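You operate a simulated robot arm through the tools that you are given. There is no shell and no other tool.

You are at the controls of a simulated robot arm. One attempt, no reset.

JOB
Top up the big pot between MIN and MAX, park the water spout.
Fine: swing the spout over the open pot and run water by the green valve handle; valve and hinged pot lid end closed, nothing spilt. Where these are worked on the way, their far stop is far enough and under half their travel is too little: hinged pot lid, water spout.

Only the result counts: the job must be done as asked and must still hold three seconds after the hand-in. Knocking over, shifting, dropping, spilling or breaking anything else fails it. Lids that push on must go on centred and level and be pressed home; caps that screw on are set level and turned clockwise until they are tight.

ROBOT AND FRAMES
A 6-joint arm with a fingered hand, fixed in place. Base frame: the origin is at the foot of the arm, x ahead of it, y to its left, z up. Readings come in m, rad, newtons and seconds.
With the tool pointing down near the work surface it reaches from about 0.36 to 0.8 m from the base axis. Its first joint turns from -2.007 to 2.007 rad. Payload 4 kg.
The TCP is the grasp point between the finger pads, 0.026 m short of the fingertips. In the tool frame z runs along the fingers and y along their closing line. The gripper opens to 0.164 m. The gripper's body begins 0.073 m behind the TCP. The gripper is a hand of 5 fingers: y runs from the thumb to the fingers, the wrist lies at [0, 0, -0.239] in the tool frame.
Orientation is that of the tool frame in the base frame, as a unit quaternion [x, y, z, w]. With the fingers straight down and closing along the base's y, the tool's x points along the base's -x, its y along +y and its z along -z.

CONTROLS
- The arm moves only by the tool jog_arm. Its argument "moves" is a list of rows, each a list of 2 entries, a list of its own where there are three numbers: the shift along the tool's x, y, z in m, then the turn, a rotation vector about the tool's x, y, z in rad. In form: [[[dx, dy, dz], [wx, wy, wz]], ...]. A call has 1 to 20 rows; each row shifts and turns the commanded pose from where the row before left it, along the tool's axes as they then stand. A row lasts 0.2 s, in which the tool goes at most 0.05 m and 0.15 rad; a call with a longer step from one row to the next is refused whole. A pose out of reach is approached as far as the arm can. The call stops where the force on the tool passes 40 N (or 10 N more than at its start, if that is more) or the arm is blocked; 0.2 s more then pass. In this call time passes only in rows, and 0.2 s behind the last. The reply holds the time, the measured pose of the TCP, the force on the tool along the base axes, the opening and the grip force, in the units named above and with some noise, with the torque about the TCP (base axes, N m) and any sound that the robot's microphone picked up, and new pictures: "views" is both (left out), scene, wrist or none.
- Cameras (640 x 400 px; columns grow to the right, rows downward): "scene" is fixed at [0.0498, 0.6487, 1.7515]; the picture's right is [-0.56, -0.83, 0.00], its down [-0.76, 0.51, -0.40] and it looks along [0.33, -0.22, -0.92] (base axes); focal length 304 px, centre (320, 200). "wrist" rides on the gripper at [0.05, -0.07, -0.093] in the tool frame; the picture's right is [0.81, 0.59, 0.00], its down [-0.43, 0.60, -0.68] and it looks along [-0.40, 0.55, 0.74] (tool axes); focal length 270 px, centre (320, 200). There is no depth. A picture from a camera that has moved, and an enlarged one, comes with that camera's place and axes in the base frame and with its lens.
- lift_body(by): slides the trunk up (or, below 0, down) by that many m; the arm rides with it, the base frame stays. It gives what a move gives, with no picture.
- finger_targets(finger1, finger2, finger3, finger4, thumb_bend): sets how far each is bent, from 0 (flat) to 1 (curled in); at 0.3 the hand is open as for a grip, at 0.7 the pads meet at the TCP. One left out holds its place. A second passes; each finger stops where it meets its share of the squeeze, and holds until it gets a number again. It is the only way to open and close the hand. It gives what a move gives, with no picture; readings hold the bend of each and the force on the fingers (four entries, about 0 where the hand has none), thumb and palm.
- close_up(camera, box): a new picture of the part [left, top, right, bottom] of that camera's present view, enlarged. It takes no simulated time.
- sign_off(): hands the job in; it is judged then, once.

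Nothing tells you positions but the pictures and the camera data. Unless the task says otherwise, let go and move clear before handing in.

The tools are called after "Emit:" as a command line: name --argument value ..., lists and objects as JSON in quotes. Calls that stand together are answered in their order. jog_arm: Moves the arm, as the interface text tells. Its arguments: {"type":"object","properties":{"moves":{"type":"array","items":{"type":"array"}},"views":{"type":"string","enum":["both","scene","wrist","none"]}},"required":["moves"]} The other tools are called the same way: lift_body (by) slides the trunk up or down; finger_targets (finger1, finger2, finger3, finger4, thumb_bend) moves the fingers one by one; close_up (camera, box) takes an enlarged picture of a part of a camera's view; sign_off () hands the job in.

At the start:

```text
clock: 0.0
ee_pos: [0.0944, 0.4279, 1.4296]
tool_rot: [0.0, 1.0, -0.001, 0.0]
contact_force: [0.3, -0.2, -0.1]
moment: [-0.03, 0.04, -0.01]
gripper_width: 0.1639
grasp_force: 0.1
shape: jaw
bend: [0.3, 0.3, 0.3, 0.3, 0.3]
finger forces: [0.0, 0.0, 0.1, 0.0, 0.0, 0.1]
trunk travel left (down, up): [-0.925, 0.065]
```

scene: 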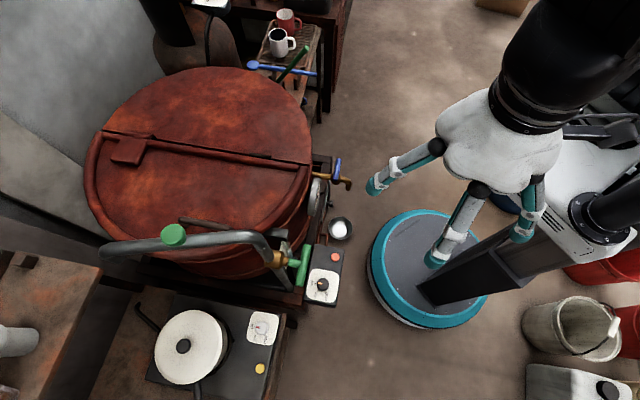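
wrist: 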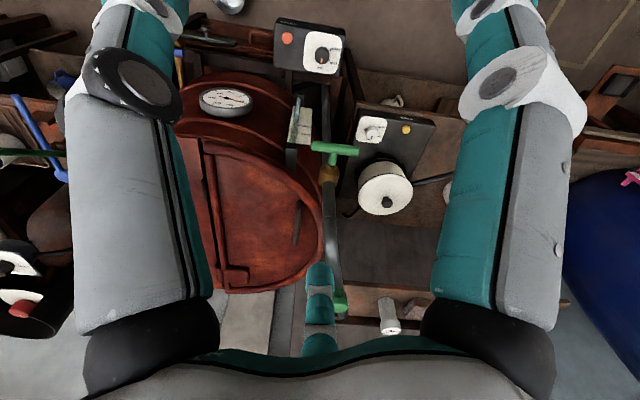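

I see a big red-brown pot with a two-part lid (hinge strap across the middle), a grey swing pipe with green knobs along the pot's right side, and a sight gauge near the valve. I'll take close-ups first to locate the parts.

Emit:
close_up --camera "scene" --box '[70, 50, 370, 238]'

Emit:
close_up --camera "scene" --box '[200, 140, 380, 320]'

Emit:
close_up --camera "wrist" --box '[170, 60, 370, 320]'

Emit:
close_up --camera "scene" --box '[80, 190, 320, 340]'

```text
2.13 times, centred on (220, 144) of scene
camera zoom: at [0.0498, 0.6487, 1.7515], right [-0.56, -0.83, 0.0], down [-0.76, 0.51, -0.4], along [0.33, -0.22, -0.92], focal length 646 px, centre (533, 319)
```

zoom: 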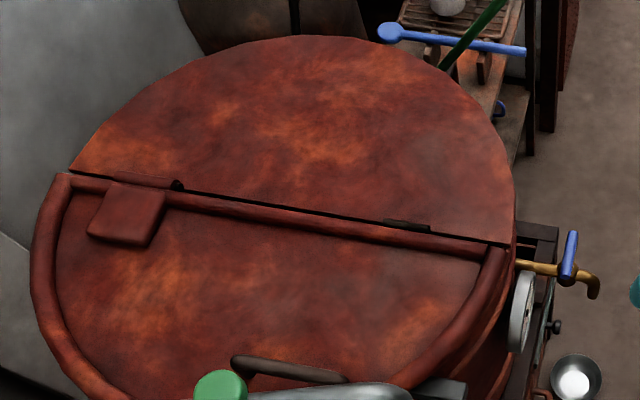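

```text
2.22 times, centred on (290, 230) of scene
camera zoom: at [0.0498, 0.6487, 1.7515], right [-0.56, -0.83, 0.0], down [-0.76, 0.51, -0.4], along [0.33, -0.22, -0.92], focal length 675 px, centre (387, 133)
```

zoom: 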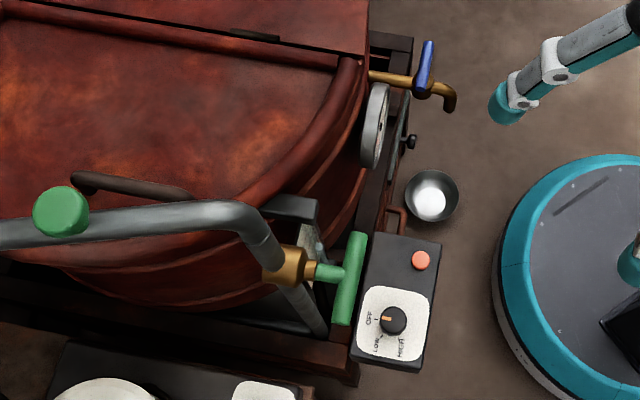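

```text
1.54 times, centred on (270, 190) of wrist
camera zoom: at [0.0441, 0.3572, 1.522], right [-0.81, 0.59, 0.0], down [0.43, 0.6, 0.68], along [0.4, 0.55, -0.74], focal length 416 px, centre (397, 215)
```

zoom: 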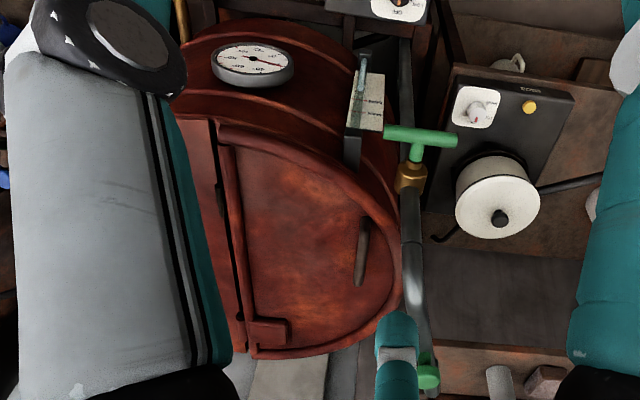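

```text
2.67 times, centred on (200, 265) of scene
camera zoom: at [0.0498, 0.6487, 1.7515], right [-0.56, -0.83, 0.0], down [-0.76, 0.51, -0.4], along [0.33, -0.22, -0.92], focal length 810 px, centre (640, 27)
```

zoom: 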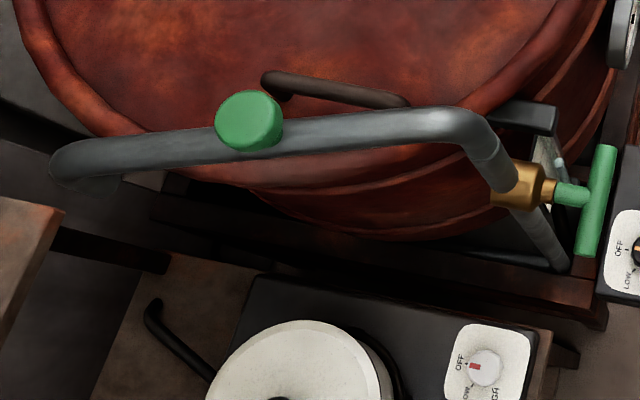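

The pot centre comes out near (0.62, 0.66) with its rim at z≈1.04. The half lid hinges along a 45° line, with its handle near (0.40, 0.74, 1.06). The valve T-bar is near (0.19, 0.60, 1.05) and the spout knob near (0.29, 0.76, 1.29). Next I'll look at the hand and the sight gauge.

Emit:
close_up --camera "scene" --box '[340, 0, 640, 300]'

Emit:
close_up --camera "wrist" --box '[270, 80, 350, 150]'

Emit:
close_up --camera "wrist" --box '[200, 180, 400, 400]'

```text
1.33 times, centred on (490, 150) of scene
camera zoom: at [0.0498, 0.6487, 1.7515], right [-0.56, -0.83, 0.0], down [-0.76, 0.51, -0.4], along [0.33, -0.22, -0.92], focal length 405 px, centre (93, 267)
```

zoom: 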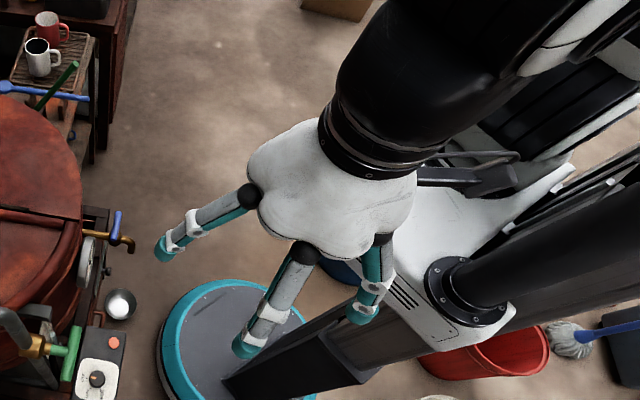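

```text
5.71 times, centred on (310, 115) of wrist
camera zoom: at [0.0441, 0.3572, 1.522], right [-0.81, 0.59, 0.0], down [0.43, 0.6, 0.68], along [0.4, 0.55, -0.74], focal length 1544 px, centre (377, 686)
```

zoom: 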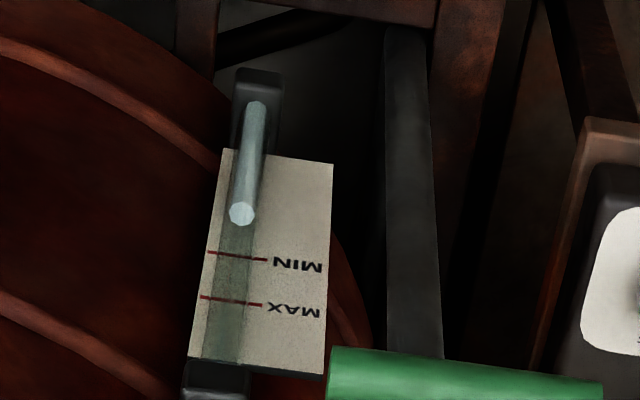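

```text
1.82 times, centred on (300, 290) of wrist
camera zoom: at [0.0441, 0.3572, 1.522], right [-0.81, 0.59, 0.0], down [0.43, 0.6, 0.68], along [0.4, 0.55, -0.74], focal length 491 px, centre (356, 36)
```

zoom: 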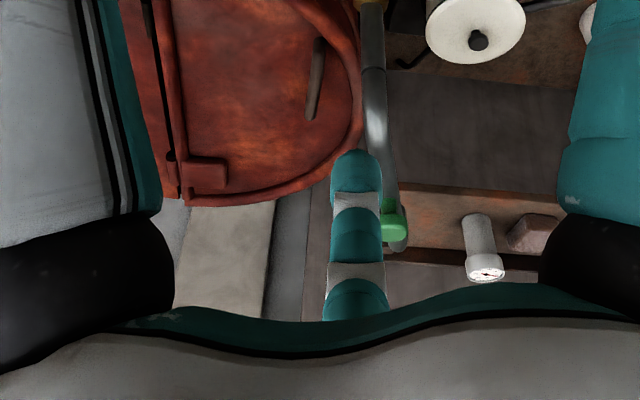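

The gauge shows the water just under MIN. First I'll turn the tool 45° so its closing line runs across the lid handle. Then I'll move high over the handle, to test the reach.

Emit:
jog_arm --moves '[[[0, 0, 0], [0, 0, -0.15]], [[0, 0, 0], [0, 0, -0.15]], [[0, 0, 0], [0, 0, -0.15]], [[0, 0, 0], [0, 0, -0.15]], [[0, 0, 0], [0, 0, -0.15]], [[0, 0, 0], [0, 0, -0.04]], [[-0.05, 0, 0], [0, 0, 0]], [[-0.05, 0, 0], [0, 0, 0]], [[-0.05, 0, 0], [0, 0, 0]], [[-0.05, 0, 0], [0, 0, 0]]]'

```text
clock: 2.2
ee_pos: [0.2376, 0.5708, 1.4274]
tool_rot: [-0.385, 0.923, 0.0, -0.001]
contact_force: [-0.4, 0.4, 0.2]
moment: [0.0, 0.04, -0.01]
gripper_width: 0.1639
grasp_force: 0.0
shape: jaw
bend: [0.3, 0.3, 0.3, 0.3, 0.3]
finger forces: [0.1, 0.0, 0.1, 0.0, 0.0, 0.0]
trunk travel left (down, up): [-0.925, 0.065]
camera wrist: at [0.2505, 0.4857, 1.5207], right [-0.99, -0.16, 0.0], down [-0.12, 0.73, 0.68], along [-0.11, 0.67, -0.74], focal length 270 px, centre (320, 200)
```

scene: 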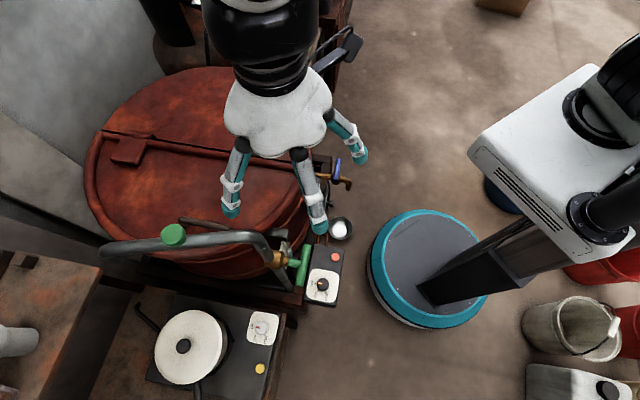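
wrist: 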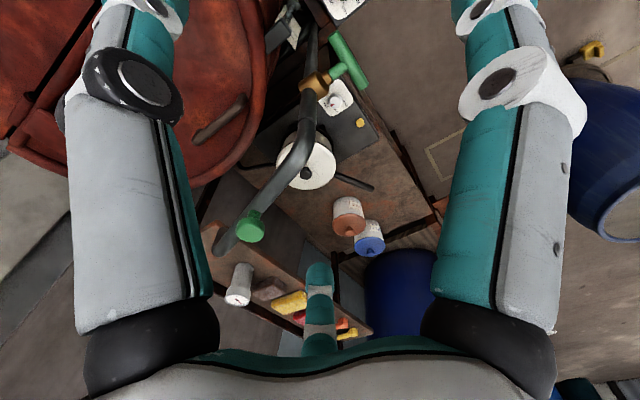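

The arm follows well. I want to know which visible digit is which, so I'll bend the thumb and one finger and look.

Emit:
finger_targets --thumb_bend 0.6

Emit:
close_up --camera "scene" --box '[180, 20, 400, 260]'

Emit:
close_up --camera "wrist" --box '[0, 0, 640, 400]'

Emit:
finger_targets --finger1 0.6

Emit:
close_up --camera "scene" --box '[180, 20, 400, 260]'

Emit:
close_up --camera "wrist" --box '[0, 0, 640, 400]'

```text
clock: 3.2
ee_pos: [0.2342, 0.5683, 1.4287]
tool_rot: [-0.385, 0.923, 0.001, 0.0]
contact_force: [0.3, -0.3, -0.3]
moment: [0.01, 0.01, -0.03]
gripper_width: 0.0707
grasp_force: 0.1
shape: fingers
bend: [0.3, 0.3, 0.3, 0.3, 0.6]
finger forces: [0.1, 0.0, 0.0, 0.1, 0.0, 0.1]
trunk travel left (down, up): [-0.925, 0.065]
```

```text
1.67 times, centred on (290, 140) of scene
camera zoom: at [0.0498, 0.6487, 1.7515], right [-0.56, -0.83, 0.0], down [-0.76, 0.51, -0.4], along [0.33, -0.22, -0.92], focal length 506 px, centre (370, 300)
```

zoom: 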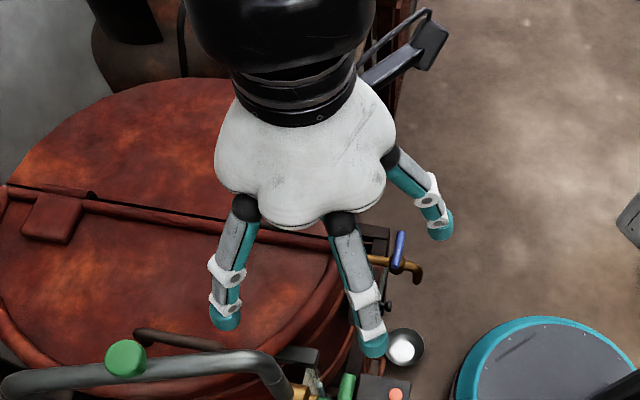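

```text
1.00 times, centred on (320, 200) of wrist (not enlarged: the box is as wide or as high as the picture)
camera zoom: at [0.2484, 0.4834, 1.5219], right [-0.99, -0.16, 0.0], down [-0.12, 0.73, 0.68], along [-0.11, 0.67, -0.74], focal length 270 px, centre (320, 200)
```

zoom: 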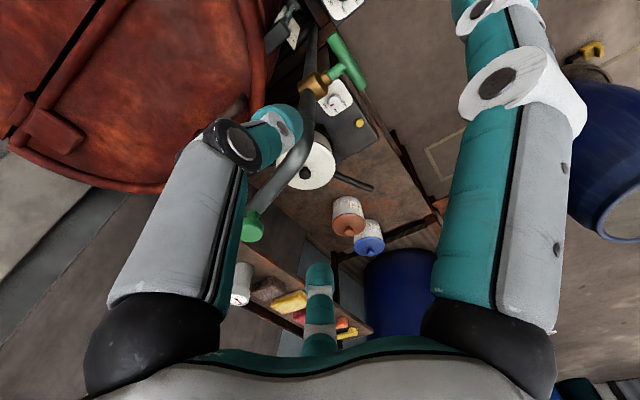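

```text
clock: 4.2
ee_pos: [0.2348, 0.569, 1.4286]
tool_rot: [-0.385, 0.923, 0.001, 0.0]
contact_force: [0.2, 0.1, 0.3]
moment: [0.01, 0.02, -0.01]
gripper_width: 0.0182
grasp_force: 0.2
shape: fingers
bend: [0.6, 0.3, 0.3, 0.3, 0.6]
finger forces: [0.0, 0.0, 0.0, 0.0, 0.0, 0.0]
trunk travel left (down, up): [-0.925, 0.065]
```

```text
1.67 times, centred on (290, 140) of scene
camera zoom: at [0.0498, 0.6487, 1.7515], right [-0.56, -0.83, 0.0], down [-0.76, 0.51, -0.4], along [0.33, -0.22, -0.92], focal length 506 px, centre (370, 300)
```

zoom: 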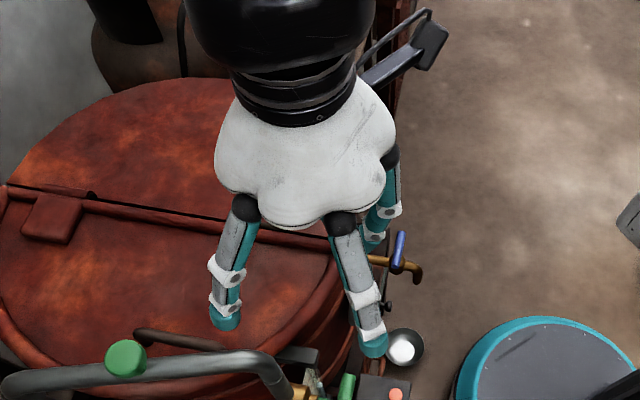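

```text
1.00 times, centred on (320, 200) of wrist (not enlarged: the box is as wide or as high as the picture)
camera zoom: at [0.2484, 0.4834, 1.5219], right [-0.99, -0.16, 0.0], down [-0.12, 0.73, 0.68], along [-0.11, 0.67, -0.74], focal length 270 px, centre (320, 200)
```

zoom: 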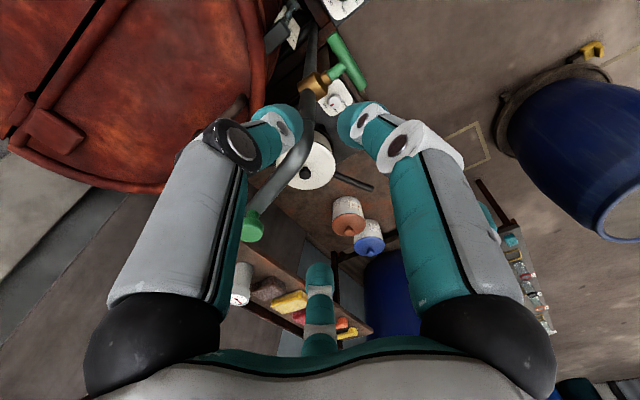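

The hand is a five-digit star: thumb at -y, finger1 and finger4 near ±x, fingers 2 and 3 at +y. I'll set the side fingers flat, to see whether that gets them out of the way of a thumb and fingers 2/3 pinch.

Emit:
finger_targets --finger1 0.0 --finger4 1.0 --finger2 0.45 --finger3 0.45 --thumb_bend 0.45

Emit:
close_up --camera "scene" --box '[180, 20, 400, 260]'

Emit:
close_up --camera "wrist" --box '[0, 0, 640, 400]'

```text
clock: 5.2
ee_pos: [0.2346, 0.5698, 1.4287]
tool_rot: [-0.385, 0.923, 0.0, 0.0]
contact_force: [0.4, 0.4, 0.3]
moment: [-0.02, 0.01, -0.02]
gripper_width: 0.1015
grasp_force: 0.1
shape: fingers
bend: [0.01, 0.45, 0.45, 1.0, 0.45]
finger forces: [0.0, 0.1, 0.0, 0.0, 0.1, 0.0]
trunk travel left (down, up): [-0.925, 0.065]
```

```text
1.67 times, centred on (290, 140) of scene
camera zoom: at [0.0498, 0.6487, 1.7515], right [-0.56, -0.83, 0.0], down [-0.76, 0.51, -0.4], along [0.33, -0.22, -0.92], focal length 506 px, centre (370, 300)
```

zoom: 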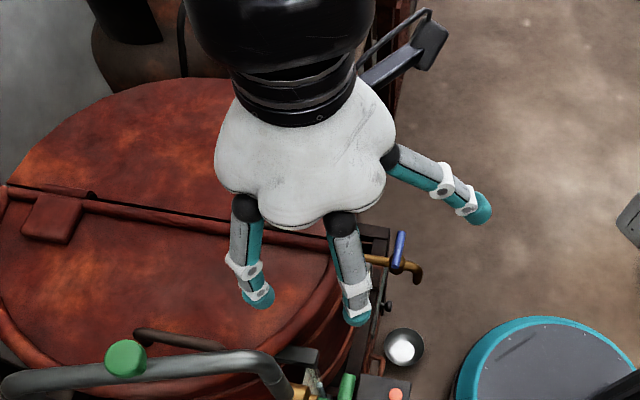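

```text
1.00 times, centred on (320, 200) of wrist (not enlarged: the box is as wide or as high as the picture)
camera zoom: at [0.2485, 0.4835, 1.5218], right [-0.99, -0.16, 0.0], down [-0.12, 0.73, 0.68], along [-0.11, 0.67, -0.74], focal length 270 px, centre (320, 200)
```

zoom: 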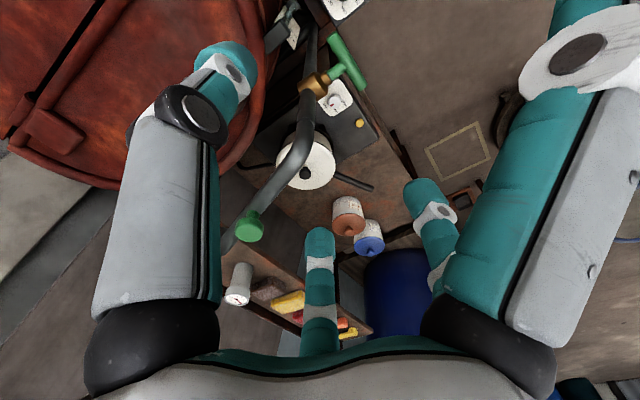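

Emit:
finger_targets --finger1 1.0

Emit:
close_up --camera "wrist" --box '[0, 0, 640, 400]'

Emit:
close_up --camera "scene" --box '[180, 20, 400, 260]'

```text
clock: 6.2
ee_pos: [0.2362, 0.5698, 1.4294]
tool_rot: [-0.386, 0.923, 0.001, -0.001]
contact_force: [0.6, 0.3, -0.6]
moment: [0.02, 0.01, -0.01]
gripper_width: 0.0635
grasp_force: 0.1
shape: fingers
bend: [0.92, 0.45, 0.45, 1.0, 0.45]
finger forces: [0.0, 0.0, 0.0, 0.1, 0.0, 0.0]
trunk travel left (down, up): [-0.925, 0.065]
```

```text
1.00 times, centred on (320, 200) of wrist (not enlarged: the box is as wide or as high as the picture)
camera zoom: at [0.2485, 0.4835, 1.5218], right [-0.99, -0.16, 0.0], down [-0.12, 0.73, 0.68], along [-0.11, 0.67, -0.74], focal length 270 px, centre (320, 200)
```

zoom: 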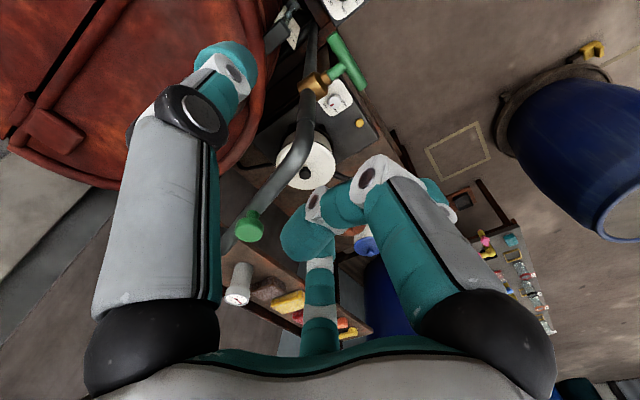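

```text
1.67 times, centred on (290, 140) of scene
camera zoom: at [0.0498, 0.6487, 1.7515], right [-0.56, -0.83, 0.0], down [-0.76, 0.51, -0.4], along [0.33, -0.22, -0.92], focal length 506 px, centre (370, 300)
```

zoom: 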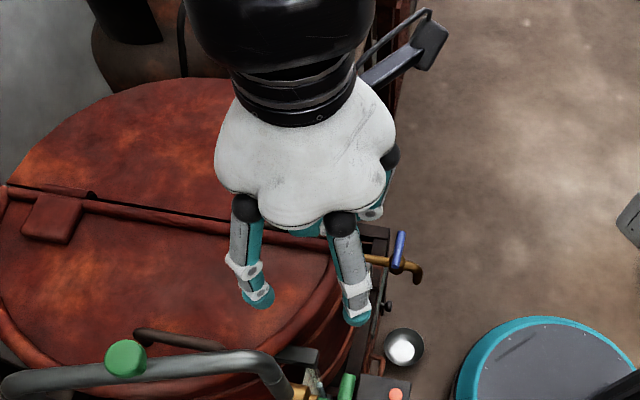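

Flat is cleaner for the side fingers. I'll set finger1 and finger4 flat and move to above the handle at the present height to test the reach.

Emit:
finger_targets --finger1 0.0 --finger4 0.0

Emit:
jog_arm --moves '[[[-0.048, 0.001, 0], [0, 0, 0]], [[-0.048, 0.001, 0], [0, 0, 0]], [[-0.048, 0.001, 0], [0, 0, 0]], [[-0.048, 0.001, 0], [0, 0, 0]], [[-0.045, 0.002, 0], [0, 0, 0]]]'

```text
clock: 7.2
ee_pos: [0.2354, 0.569, 1.4283]
tool_rot: [-0.385, 0.923, -0.001, 0.0]
contact_force: [-0.1, -0.1, 0.8]
moment: [-0.01, 0.02, -0.02]
gripper_width: 0.1017
grasp_force: 0.1
shape: fingers
bend: [0.01, 0.45, 0.45, 0.01, 0.45]
finger forces: [0.0, 0.0, 0.0, 0.1, 0.1, 0.0]
trunk travel left (down, up): [-0.925, 0.065]
```

```text
clock: 8.4
ee_pos: [0.3572, 0.6395, 1.3328]
tool_rot: [-0.385, 0.923, 0.004, 0.004]
contact_force: [-0.5, -0.3, -0.2]
moment: [0.0, 0.0, 0.03]
gripper_width: 0.1012
grasp_force: 0.1
shape: fingers
bend: [0.01, 0.45, 0.45, 0.01, 0.45]
finger forces: [0.0, 0.0, 0.0, 0.1, 0.0, 0.1]
out of reach, approached as far as the arm can: row 1, 2, 3, 4, 5
trunk travel left (down, up): [-0.925, 0.065]
camera wrist: at [0.3694, 0.5532, 1.4256], right [-0.99, -0.16, -0.01], down [-0.12, 0.72, 0.69], along [-0.11, 0.68, -0.73], focal length 270 px, centre (320, 200)
```

scene: 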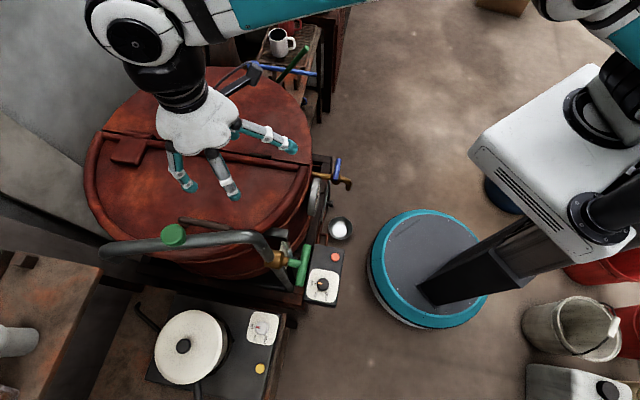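
wrist: 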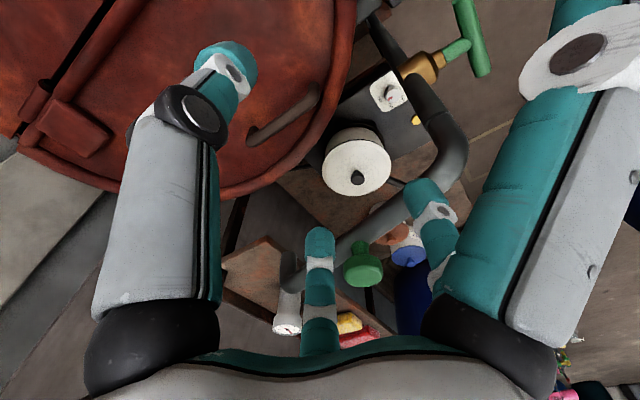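

The arm ran out of reach at that height and settled at (0.357, 0.640, 1.333). The handle now measures (0.396, 0.741, 1.06). I'll go down a little with a lean away from the spout pipe and see how the commanded pose behaves.

Emit:
jog_arm --moves '[[[0, 0, 0.03], [-0.1, 0, 0]], [[0, 0, 0.03], [-0.1, 0, 0]]]'

```text
clock: 9.0
ee_pos: [0.3527, 0.6424, 1.2747]
tool_rot: [-0.383, 0.918, 0.093, -0.039]
contact_force: [-0.4, 0.1, 0.5]
moment: [0.01, 0.01, 0.0]
gripper_width: 0.1017
grasp_force: 0.1
shape: fingers
bend: [0.01, 0.45, 0.45, 0.01, 0.45]
finger forces: [0.0, 0.1, 0.1, 0.0, 0.0, 0.1]
trunk travel left (down, up): [-0.925, 0.065]
camera wrist: at [0.3779, 0.5438, 1.352], right [-0.98, -0.17, 0.12], down [-0.01, 0.62, 0.78], along [-0.21, 0.76, -0.61], focal length 270 px, centre (320, 200)
```

scene: 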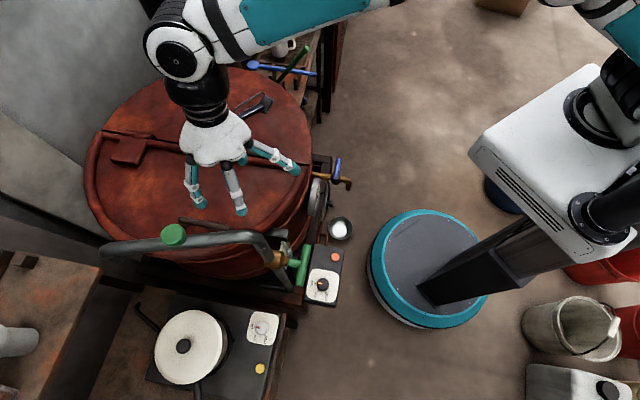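
wrist: 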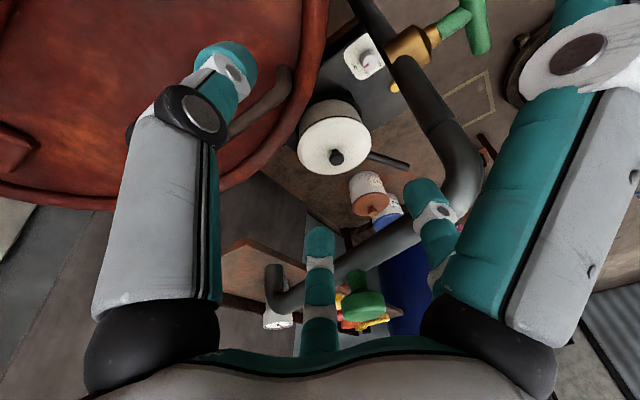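

The commanded pose restarts from the actual one, which helps. Now I'll move over the handle and descend to a hover, watching the clearance to the pipe.

Emit:
jog_arm --moves '[[[-0.03, 0.001, 0.035], [0, 0, 0]], [[-0.035, 0.002, 0.035], [0, 0, 0]], [[-0.035, 0.002, 0.035], [0, 0, 0]], [[0, 0.002, 0.03], [0, 0, 0]]]'

Emit:
close_up --camera "scene" --box '[80, 100, 320, 280]'

```text
clock: 10.0
ee_pos: [0.3832, 0.7067, 1.1485]
tool_rot: [-0.384, 0.918, 0.091, -0.039]
contact_force: [0.1, 0.4, 0.3]
moment: [-0.01, -0.02, -0.05]
gripper_width: 0.1016
grasp_force: 0.0
shape: fingers
bend: [0.01, 0.45, 0.45, 0.01, 0.45]
finger forces: [0.0, 0.1, 0.0, 0.0, 0.1, 0.1]
out of reach, approached as far as the arm can: row 3
trunk travel left (down, up): [-0.925, 0.065]
camera wrist: at [0.4085, 0.6084, 1.226], right [-0.98, -0.17, 0.12], down [-0.01, 0.62, 0.78], along [-0.21, 0.76, -0.61], focal length 270 px, centre (320, 200)
```

scene: 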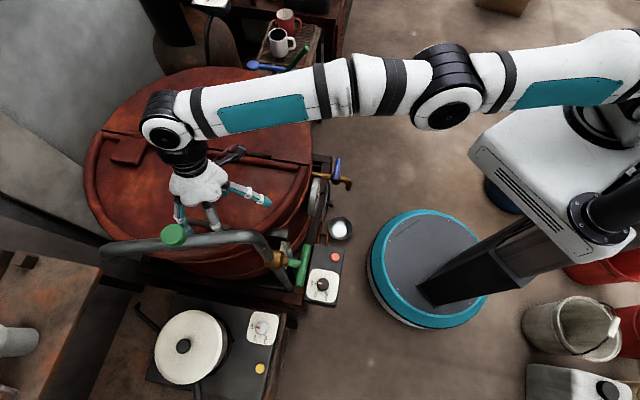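
wrist: 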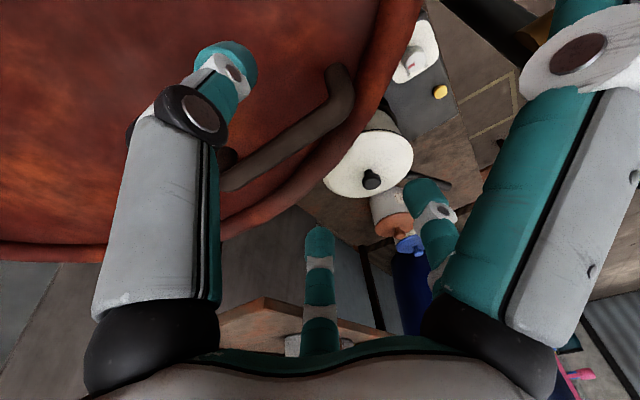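

```text
2.22 times, centred on (200, 190) of scene
camera zoom: at [0.0498, 0.6487, 1.7515], right [-0.56, -0.83, 0.0], down [-0.76, 0.51, -0.4], along [0.33, -0.22, -0.92], focal length 675 px, centre (587, 222)
```

zoom: 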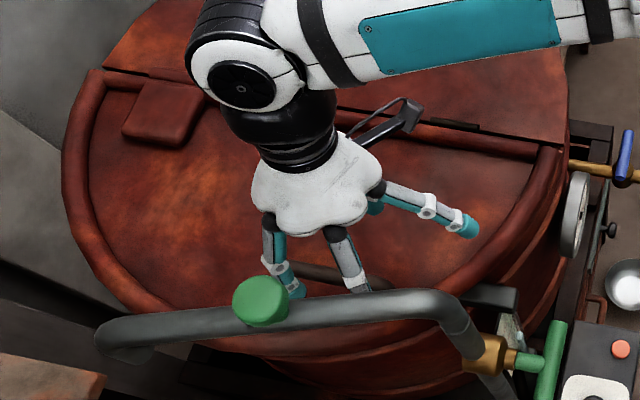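

The arm is at full stretch here. I need to tilt the tool so the wrist sits nearer the robot, so I'll rotate about the tool's y by -0.45 rad, keeping the closing line across the bar.

Emit:
jog_arm --moves '[[[0, 0, 0], [0, -0.15, 0]], [[0, 0, 0], [0, -0.15, 0]], [[0, 0, 0], [0, -0.15, 0]]]'

Emit:
close_up --camera "scene" --box '[80, 100, 320, 280]'

```text
clock: 10.8
ee_pos: [0.3842, 0.7032, 1.1505]
tool_rot: [-0.352, 0.904, 0.176, 0.169]
contact_force: [-0.8, -0.4, -0.1]
moment: [0.0, 0.0, -0.01]
gripper_width: 0.1017
grasp_force: 0.1
shape: fingers
bend: [0.01, 0.45, 0.45, 0.01, 0.45]
finger forces: [0.0, 0.1, 0.0, 0.0, 0.1, 0.0]
trunk travel left (down, up): [-0.925, 0.065]
camera wrist: at [0.3791, 0.5849, 1.1973], right [-0.97, -0.06, -0.23], down [-0.24, 0.36, 0.9], along [0.03, 0.93, -0.37], focal length 270 px, centre (320, 200)
```

scene: 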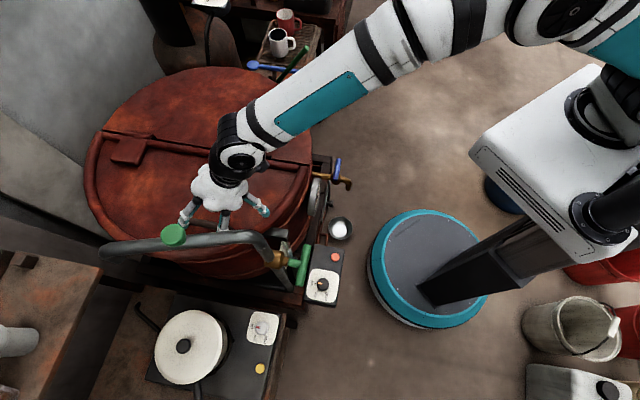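
wrist: 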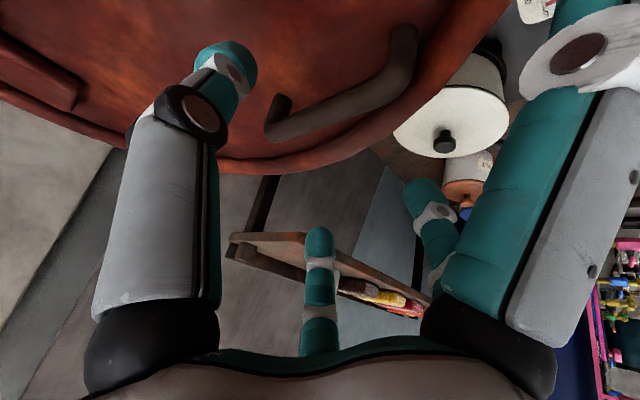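

```text
2.22 times, centred on (200, 190) of scene
camera zoom: at [0.0498, 0.6487, 1.7515], right [-0.56, -0.83, 0.0], down [-0.76, 0.51, -0.4], along [0.33, -0.22, -0.92], focal length 675 px, centre (587, 222)
```

zoom: 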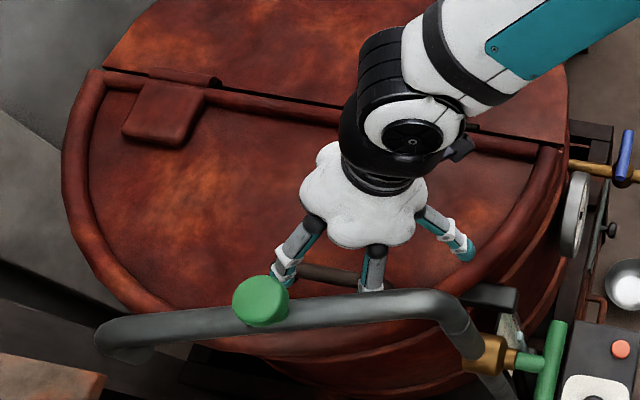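

Finger1, on the low side because of the tilt, would hit the lid if left flat. I'll curl it fully and look at where its tip ends up.

Emit:
finger_targets --finger1 1.0

Emit:
close_up --camera "wrist" --box '[0, 0, 640, 400]'

Emit:
close_up --camera "scene" --box '[150, 140, 300, 270]'

```text
clock: 11.8
ee_pos: [0.3837, 0.7049, 1.1491]
tool_rot: [-0.353, 0.904, 0.176, 0.167]
contact_force: [-0.4, -0.6, 0.5]
moment: [0.03, 0.01, -0.01]
gripper_width: 0.0771
grasp_force: 0.1
shape: fingers
bend: [1.0, 0.45, 0.45, 0.01, 0.45]
finger forces: [0.0, 0.1, 0.1, 0.1, 0.1, 0.0]
trunk travel left (down, up): [-0.925, 0.065]
```

```text
1.00 times, centred on (320, 200) of wrist (not enlarged: the box is as wide or as high as the picture)
camera zoom: at [0.3802, 0.5859, 1.1959], right [-0.97, -0.06, -0.23], down [-0.23, 0.37, 0.9], along [0.03, 0.93, -0.37], focal length 270 px, centre (320, 200)
```

zoom: 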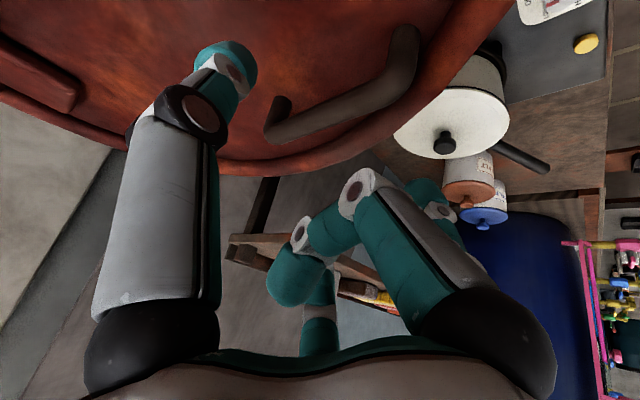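

```text
3.08 times, centred on (225, 205) of scene
camera zoom: at [0.0498, 0.6487, 1.7515], right [-0.56, -0.83, 0.0], down [-0.76, 0.51, -0.4], along [0.33, -0.22, -0.92], focal length 935 px, centre (612, 185)
```

zoom: 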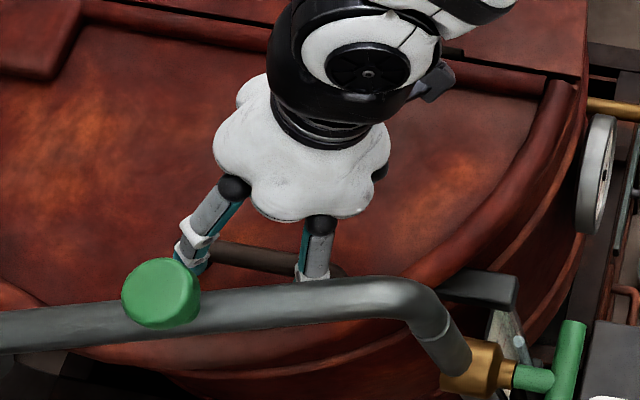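

Curled, finger1 tucks up near the palm, well above the bar. I'll descend along the tool axis toward the bar.

Emit:
jog_arm --moves '[[[0.003, 0.001, 0.03], [0, 0, 0]], [[0.002, 0.001, 0.02], [0, 0, 0]]]'

Emit:
close_up --camera "scene" --box '[150, 140, 300, 270]'

```text
clock: 12.4
ee_pos: [0.3879, 0.7254, 1.1032]
tool_rot: [-0.353, 0.903, 0.175, 0.168]
contact_force: [-0.5, 1.0, -0.4]
moment: [-0.01, 0.0, -0.02]
gripper_width: 0.0772
grasp_force: 0.0
shape: fingers
bend: [1.0, 0.45, 0.45, 0.01, 0.45]
finger forces: [0.0, 0.1, 0.0, 0.0, 0.1, 0.1]
trunk travel left (down, up): [-0.925, 0.065]
camera wrist: at [0.3844, 0.6063, 1.1496], right [-0.97, -0.06, -0.23], down [-0.24, 0.37, 0.9], along [0.03, 0.93, -0.37], focal length 270 px, centre (320, 200)
```

scene: 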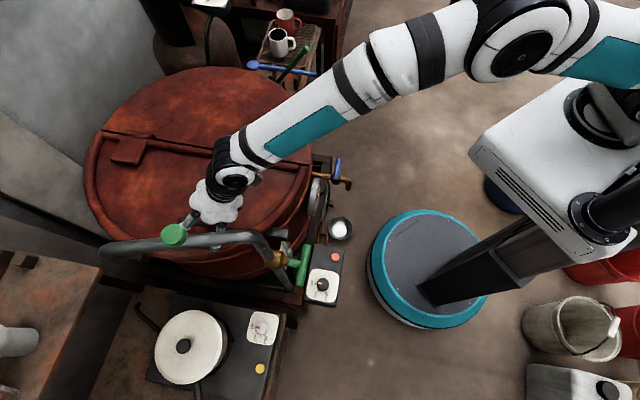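
wrist: 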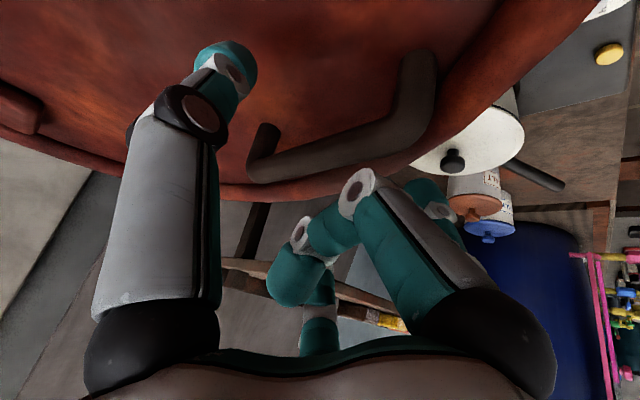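

```text
3.08 times, centred on (225, 205) of scene
camera zoom: at [0.0498, 0.6487, 1.7515], right [-0.56, -0.83, 0.0], down [-0.76, 0.51, -0.4], along [0.33, -0.22, -0.92], focal length 935 px, centre (612, 185)
```

zoom: 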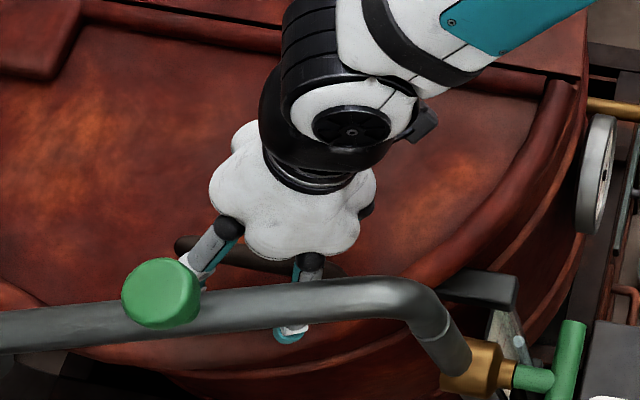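

The bar should sit about 38 mm further along the tool axis, so I'll advance about 30 mm.

Emit:
jog_arm --moves '[[[0.002, -0.001, 0.015], [0, 0, 0]], [[0.002, -0.001, 0.015], [0, 0, 0]]]' --views "wrist"

Emit:
close_up --camera "wrist" --box '[140, 20, 480, 320]'

Emit:
close_up --camera "scene" --box '[150, 140, 300, 270]'

```text
clock: 13.0
ee_pos: [0.3925, 0.732, 1.0753]
tool_rot: [-0.353, 0.904, 0.176, 0.167]
contact_force: [-0.6, -0.2, -0.1]
moment: [0.02, -0.06, 0.0]
gripper_width: 0.0773
grasp_force: 0.3
shape: fingers
bend: [1.0, 0.45, 0.45, 0.01, 0.45]
finger forces: [0.0, 0.1, 0.0, 0.0, 0.3, 0.1]
trunk travel left (down, up): [-0.925, 0.065]
camera wrist: at [0.3889, 0.6143, 1.1218], right [-0.97, -0.06, -0.23], down [-0.23, 0.37, 0.9], along [0.03, 0.93, -0.37], focal length 270 px, centre (320, 200)
```

wrist: 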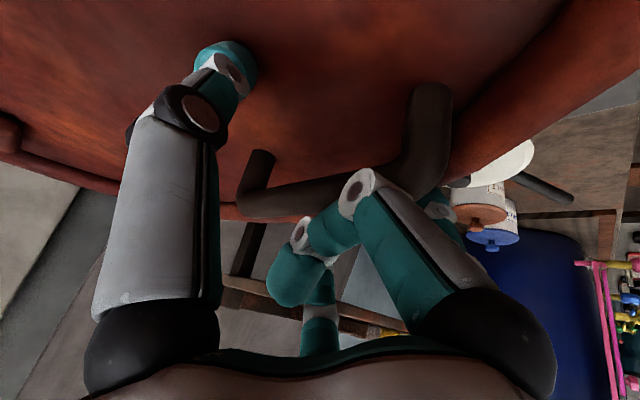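

```text
1.33 times, centred on (310, 170) of wrist
camera zoom: at [0.3889, 0.6143, 1.1218], right [-0.97, -0.06, -0.23], down [-0.23, 0.37, 0.9], along [0.03, 0.93, -0.37], focal length 360 px, centre (333, 240)
```

zoom: 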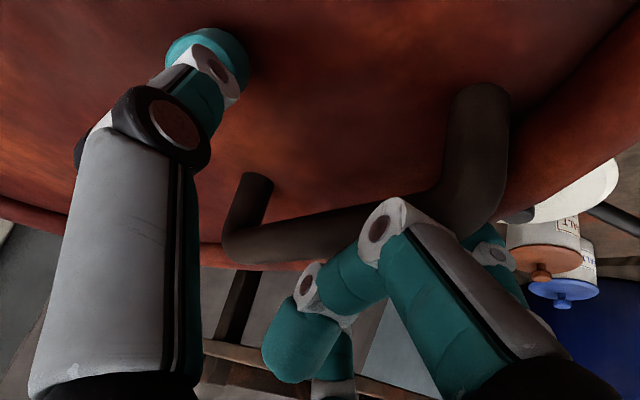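

```text
3.08 times, centred on (225, 205) of scene
camera zoom: at [0.0498, 0.6487, 1.7515], right [-0.56, -0.83, 0.0], down [-0.76, 0.51, -0.4], along [0.33, -0.22, -0.92], focal length 935 px, centre (612, 185)
```

zoom: 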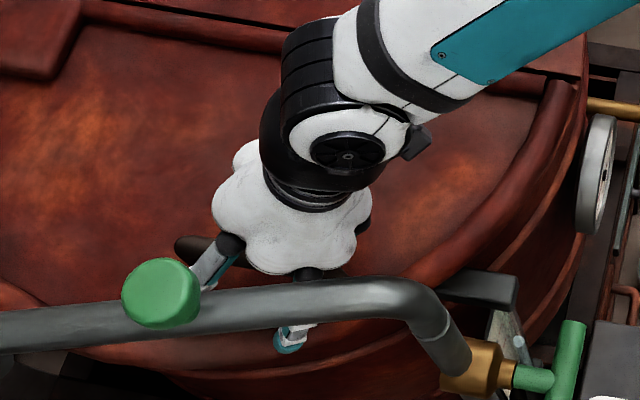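

The bar now sits just inside the pads. I'll close the thumb and fingers 2/3 on it.

Emit:
finger_targets --finger2 0.75 --finger3 0.75 --thumb_bend 0.75

Emit:
close_up --camera "wrist" --box '[140, 20, 480, 320]'

Emit:
close_up --camera "scene" --box '[150, 140, 300, 270]'

```text
clock: 14.0
ee_pos: [0.3937, 0.7351, 1.0728]
tool_rot: [-0.353, 0.904, 0.175, 0.168]
contact_force: [-2.3, 5.5, -4.4]
moment: [-0.01, 0.01, 0.0]
gripper_width: 0.0425
grasp_force: 10.3
shape: fingers
bend: [1.0, 0.72, 0.66, 0.01, 0.72]
finger forces: [0.0, 6.6, 7.5, 0.1, 5.9, 0.1]
trunk travel left (down, up): [-0.925, 0.065]
```

```text
1.33 times, centred on (310, 170) of wrist
camera zoom: at [0.3886, 0.6155, 1.1212], right [-0.97, -0.06, -0.23], down [-0.23, 0.37, 0.9], along [0.03, 0.93, -0.37], focal length 360 px, centre (333, 240)
```

zoom: 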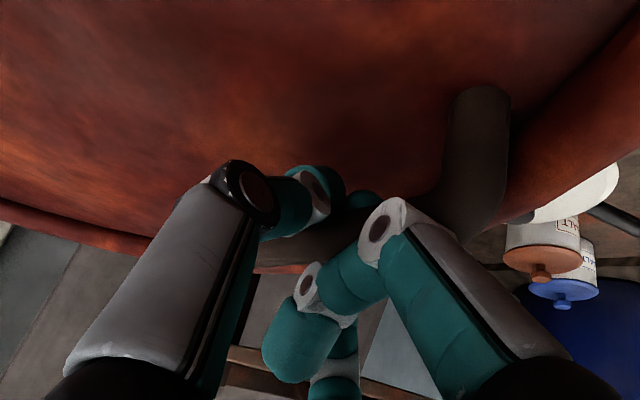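

```text
3.08 times, centred on (225, 205) of scene
camera zoom: at [0.0498, 0.6487, 1.7515], right [-0.56, -0.83, 0.0], down [-0.76, 0.51, -0.4], along [0.33, -0.22, -0.92], focal length 935 px, centre (612, 185)
```

zoom: 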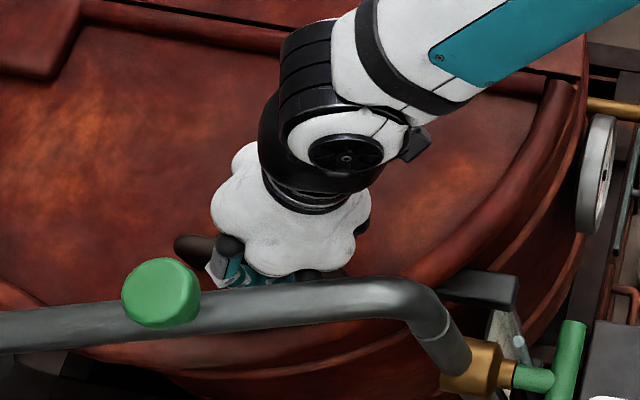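

The bar is gripped with about 6 to 7 N on each digit. Next I'll start swinging the lid up about the hinge line in a rigid arc, watching the forces.

Emit:
jog_arm --moves '[[[-0.0047, 0.0, -0.0097], [-0.045, 0, 0.0219]], [[-0.0047, -0.0001, -0.0097], [-0.045, 0, 0.0219]], [[-0.0095, -0.0006, -0.0194], [-0.09, 0, 0.0439]]]'

Emit:
close_up --camera "scene" --box '[80, 100, 320, 280]'

```text
clock: 14.8
ee_pos: [0.4007, 0.7261, 1.1168]
tool_rot: [-0.326, 0.899, 0.263, 0.128]
contact_force: [-0.7, 4.7, -3.2]
moment: [0.01, -0.01, 0.02]
gripper_width: 0.0423
grasp_force: 9.7
shape: fingers
bend: [1.0, 0.73, 0.66, 0.01, 0.72]
finger forces: [0.1, 6.2, 7.3, 0.0, 6.3, 0.0]
trunk travel left (down, up): [-0.925, 0.065]
camera wrist: at [0.4027, 0.6013, 1.1473], right [-0.99, -0.04, -0.09], down [-0.1, 0.23, 0.97], along [-0.02, 0.97, -0.24], focal length 270 px, centre (320, 200)
```

scene: 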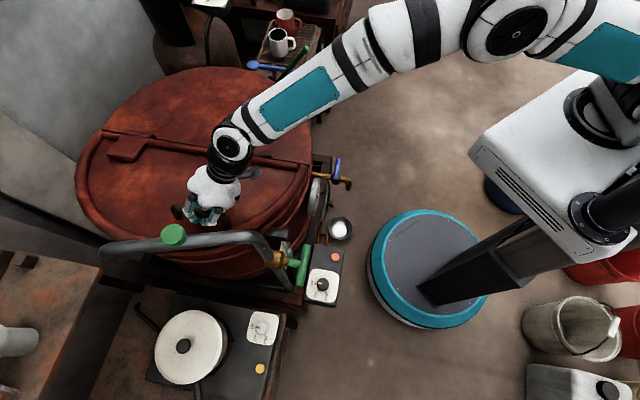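
wrist: 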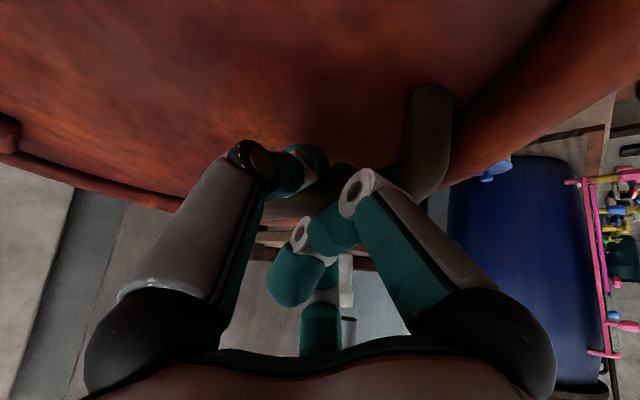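

```text
2.22 times, centred on (200, 190) of scene
camera zoom: at [0.0498, 0.6487, 1.7515], right [-0.56, -0.83, 0.0], down [-0.76, 0.51, -0.4], along [0.33, -0.22, -0.92], focal length 675 px, centre (587, 222)
```

zoom: 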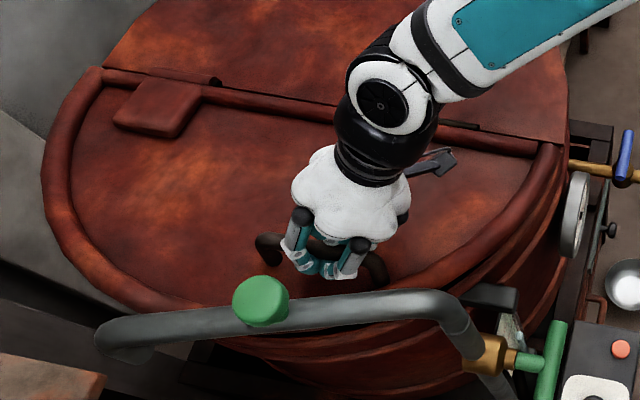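

The lid lifts with only a few newtons. I'll continue the arc.

Emit:
jog_arm --moves '[[[-0.0095, -0.0006, -0.0194], [-0.09, 0, 0.0439]], [[-0.0095, -0.0006, -0.0194], [-0.09, 0, 0.0439]], [[-0.0095, -0.0006, -0.0194], [-0.09, 0, 0.0439]], [[-0.0095, -0.0006, -0.0194], [-0.09, 0, 0.0439]]]'

```text
clock: 15.8
ee_pos: [0.4341, 0.6942, 1.1892]
tool_rot: [-0.265, 0.862, 0.431, 0.044]
contact_force: [-3.7, 1.9, -2.5]
moment: [0.02, 0.04, 0.03]
gripper_width: 0.0422
grasp_force: 9.5
shape: fingers
bend: [1.0, 0.73, 0.66, 0.01, 0.72]
finger forces: [0.0, 6.1, 7.1, 0.1, 6.6, 0.1]
trunk travel left (down, up): [-0.925, 0.065]
camera wrist: at [0.4391, 0.5661, 1.1823], right [-0.98, -0.05, 0.18], down [0.18, -0.05, 0.98], along [-0.04, 1.0, 0.05], focal length 270 px, centre (320, 200)
```

scene: 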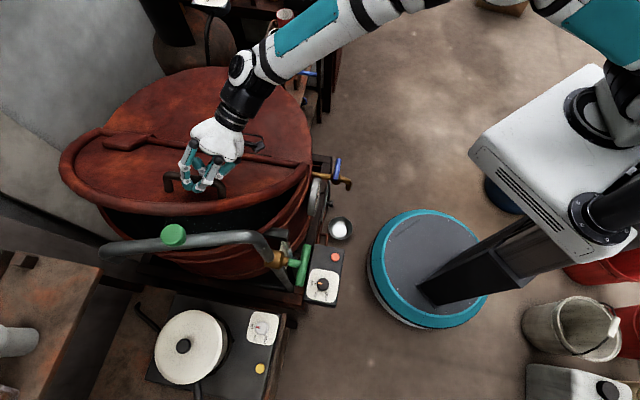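
wrist: 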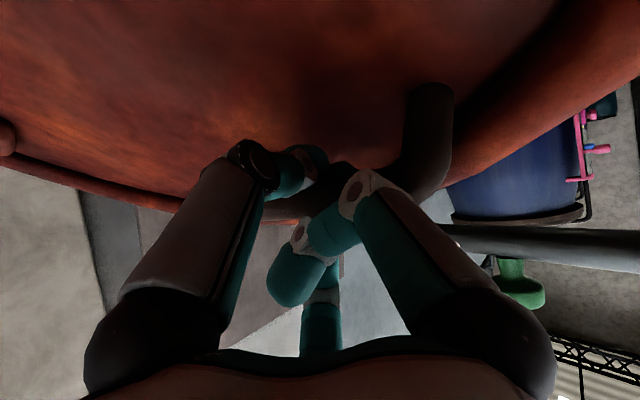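

The lid is about 35° open and tracking nicely. I'll continue.

Emit:
jog_arm --moves '[[[-0.0095, -0.0006, -0.0194], [-0.09, 0, 0.0439]], [[-0.0095, -0.0006, -0.0194], [-0.09, 0, 0.0439]], [[-0.0095, -0.0006, -0.0194], [-0.09, 0, 0.0439]], [[-0.0095, -0.0006, -0.0194], [-0.09, 0, 0.0439]], [[-0.0095, -0.0006, -0.0194], [-0.09, 0, 0.0439]]]'

```text
clock: 17.0
ee_pos: [0.4992, 0.6274, 1.2436]
tool_rot: [-0.172, 0.768, 0.614, -0.063]
contact_force: [-3.2, 3.0, 11.6]
moment: [0.14, -0.05, 0.08]
gripper_width: 0.0409
grasp_force: 10.6
shape: fingers
bend: [1.0, 0.73, 0.65, 0.01, 0.73]
finger forces: [0.0, 7.5, 9.2, 0.0, 4.2, 0.1]
trunk travel left (down, up): [-0.925, 0.065]
camera wrist: at [0.4942, 0.5111, 1.1942], right [-0.86, -0.17, 0.47], down [0.5, -0.37, 0.78], along [0.04, 0.92, 0.4], focal length 270 px, centre (320, 200)
```

scene: 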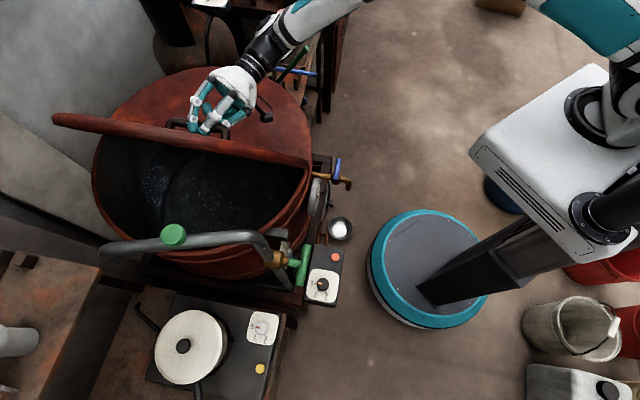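
wrist: 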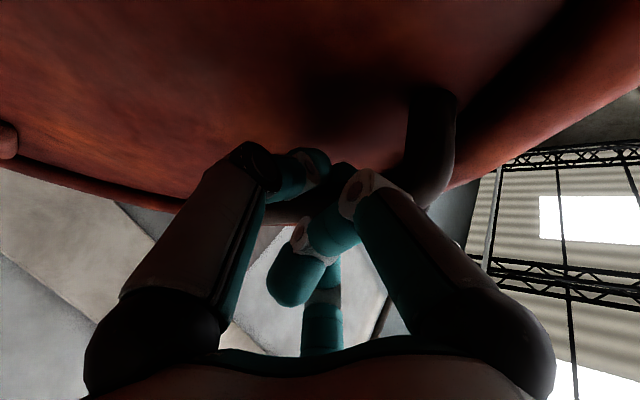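

The lid is now about 63° open and the water surface is visible in the pot. There's some radial force, so I'll go on in smaller bites.

Emit:
jog_arm --moves '[[[-0.0095, -0.0006, -0.0194], [-0.09, 0, 0.0439]], [[-0.0095, -0.0006, -0.0194], [-0.09, 0, 0.0439]]]'

```text
clock: 17.6
ee_pos: [0.5302, 0.5973, 1.2518]
tool_rot: [-0.132, 0.716, 0.678, -0.104]
contact_force: [-0.8, 1.5, 13.4]
moment: [0.18, -0.01, 0.0]
gripper_width: 0.0399
grasp_force: 8.7
shape: fingers
bend: [1.0, 0.73, 0.65, 0.01, 0.73]
finger forces: [0.0, 8.0, 9.5, 0.0, 0.1, 0.0]
trunk travel left (down, up): [-0.925, 0.065]
camera wrist: at [0.5161, 0.4885, 1.1869], right [-0.79, -0.24, 0.56], down [0.6, -0.47, 0.65], along [0.11, 0.85, 0.51], focal length 270 px, centre (320, 200)
```

scene: 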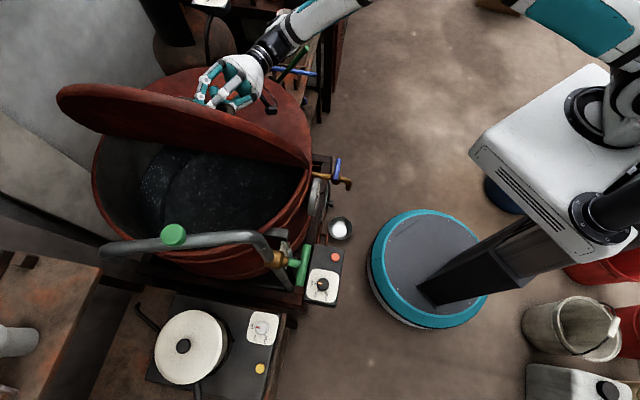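
wrist: 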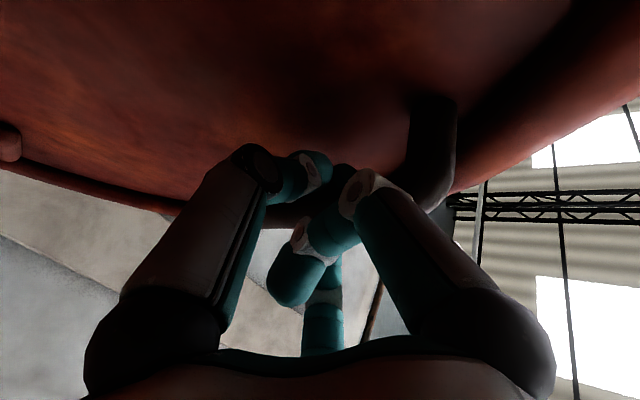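

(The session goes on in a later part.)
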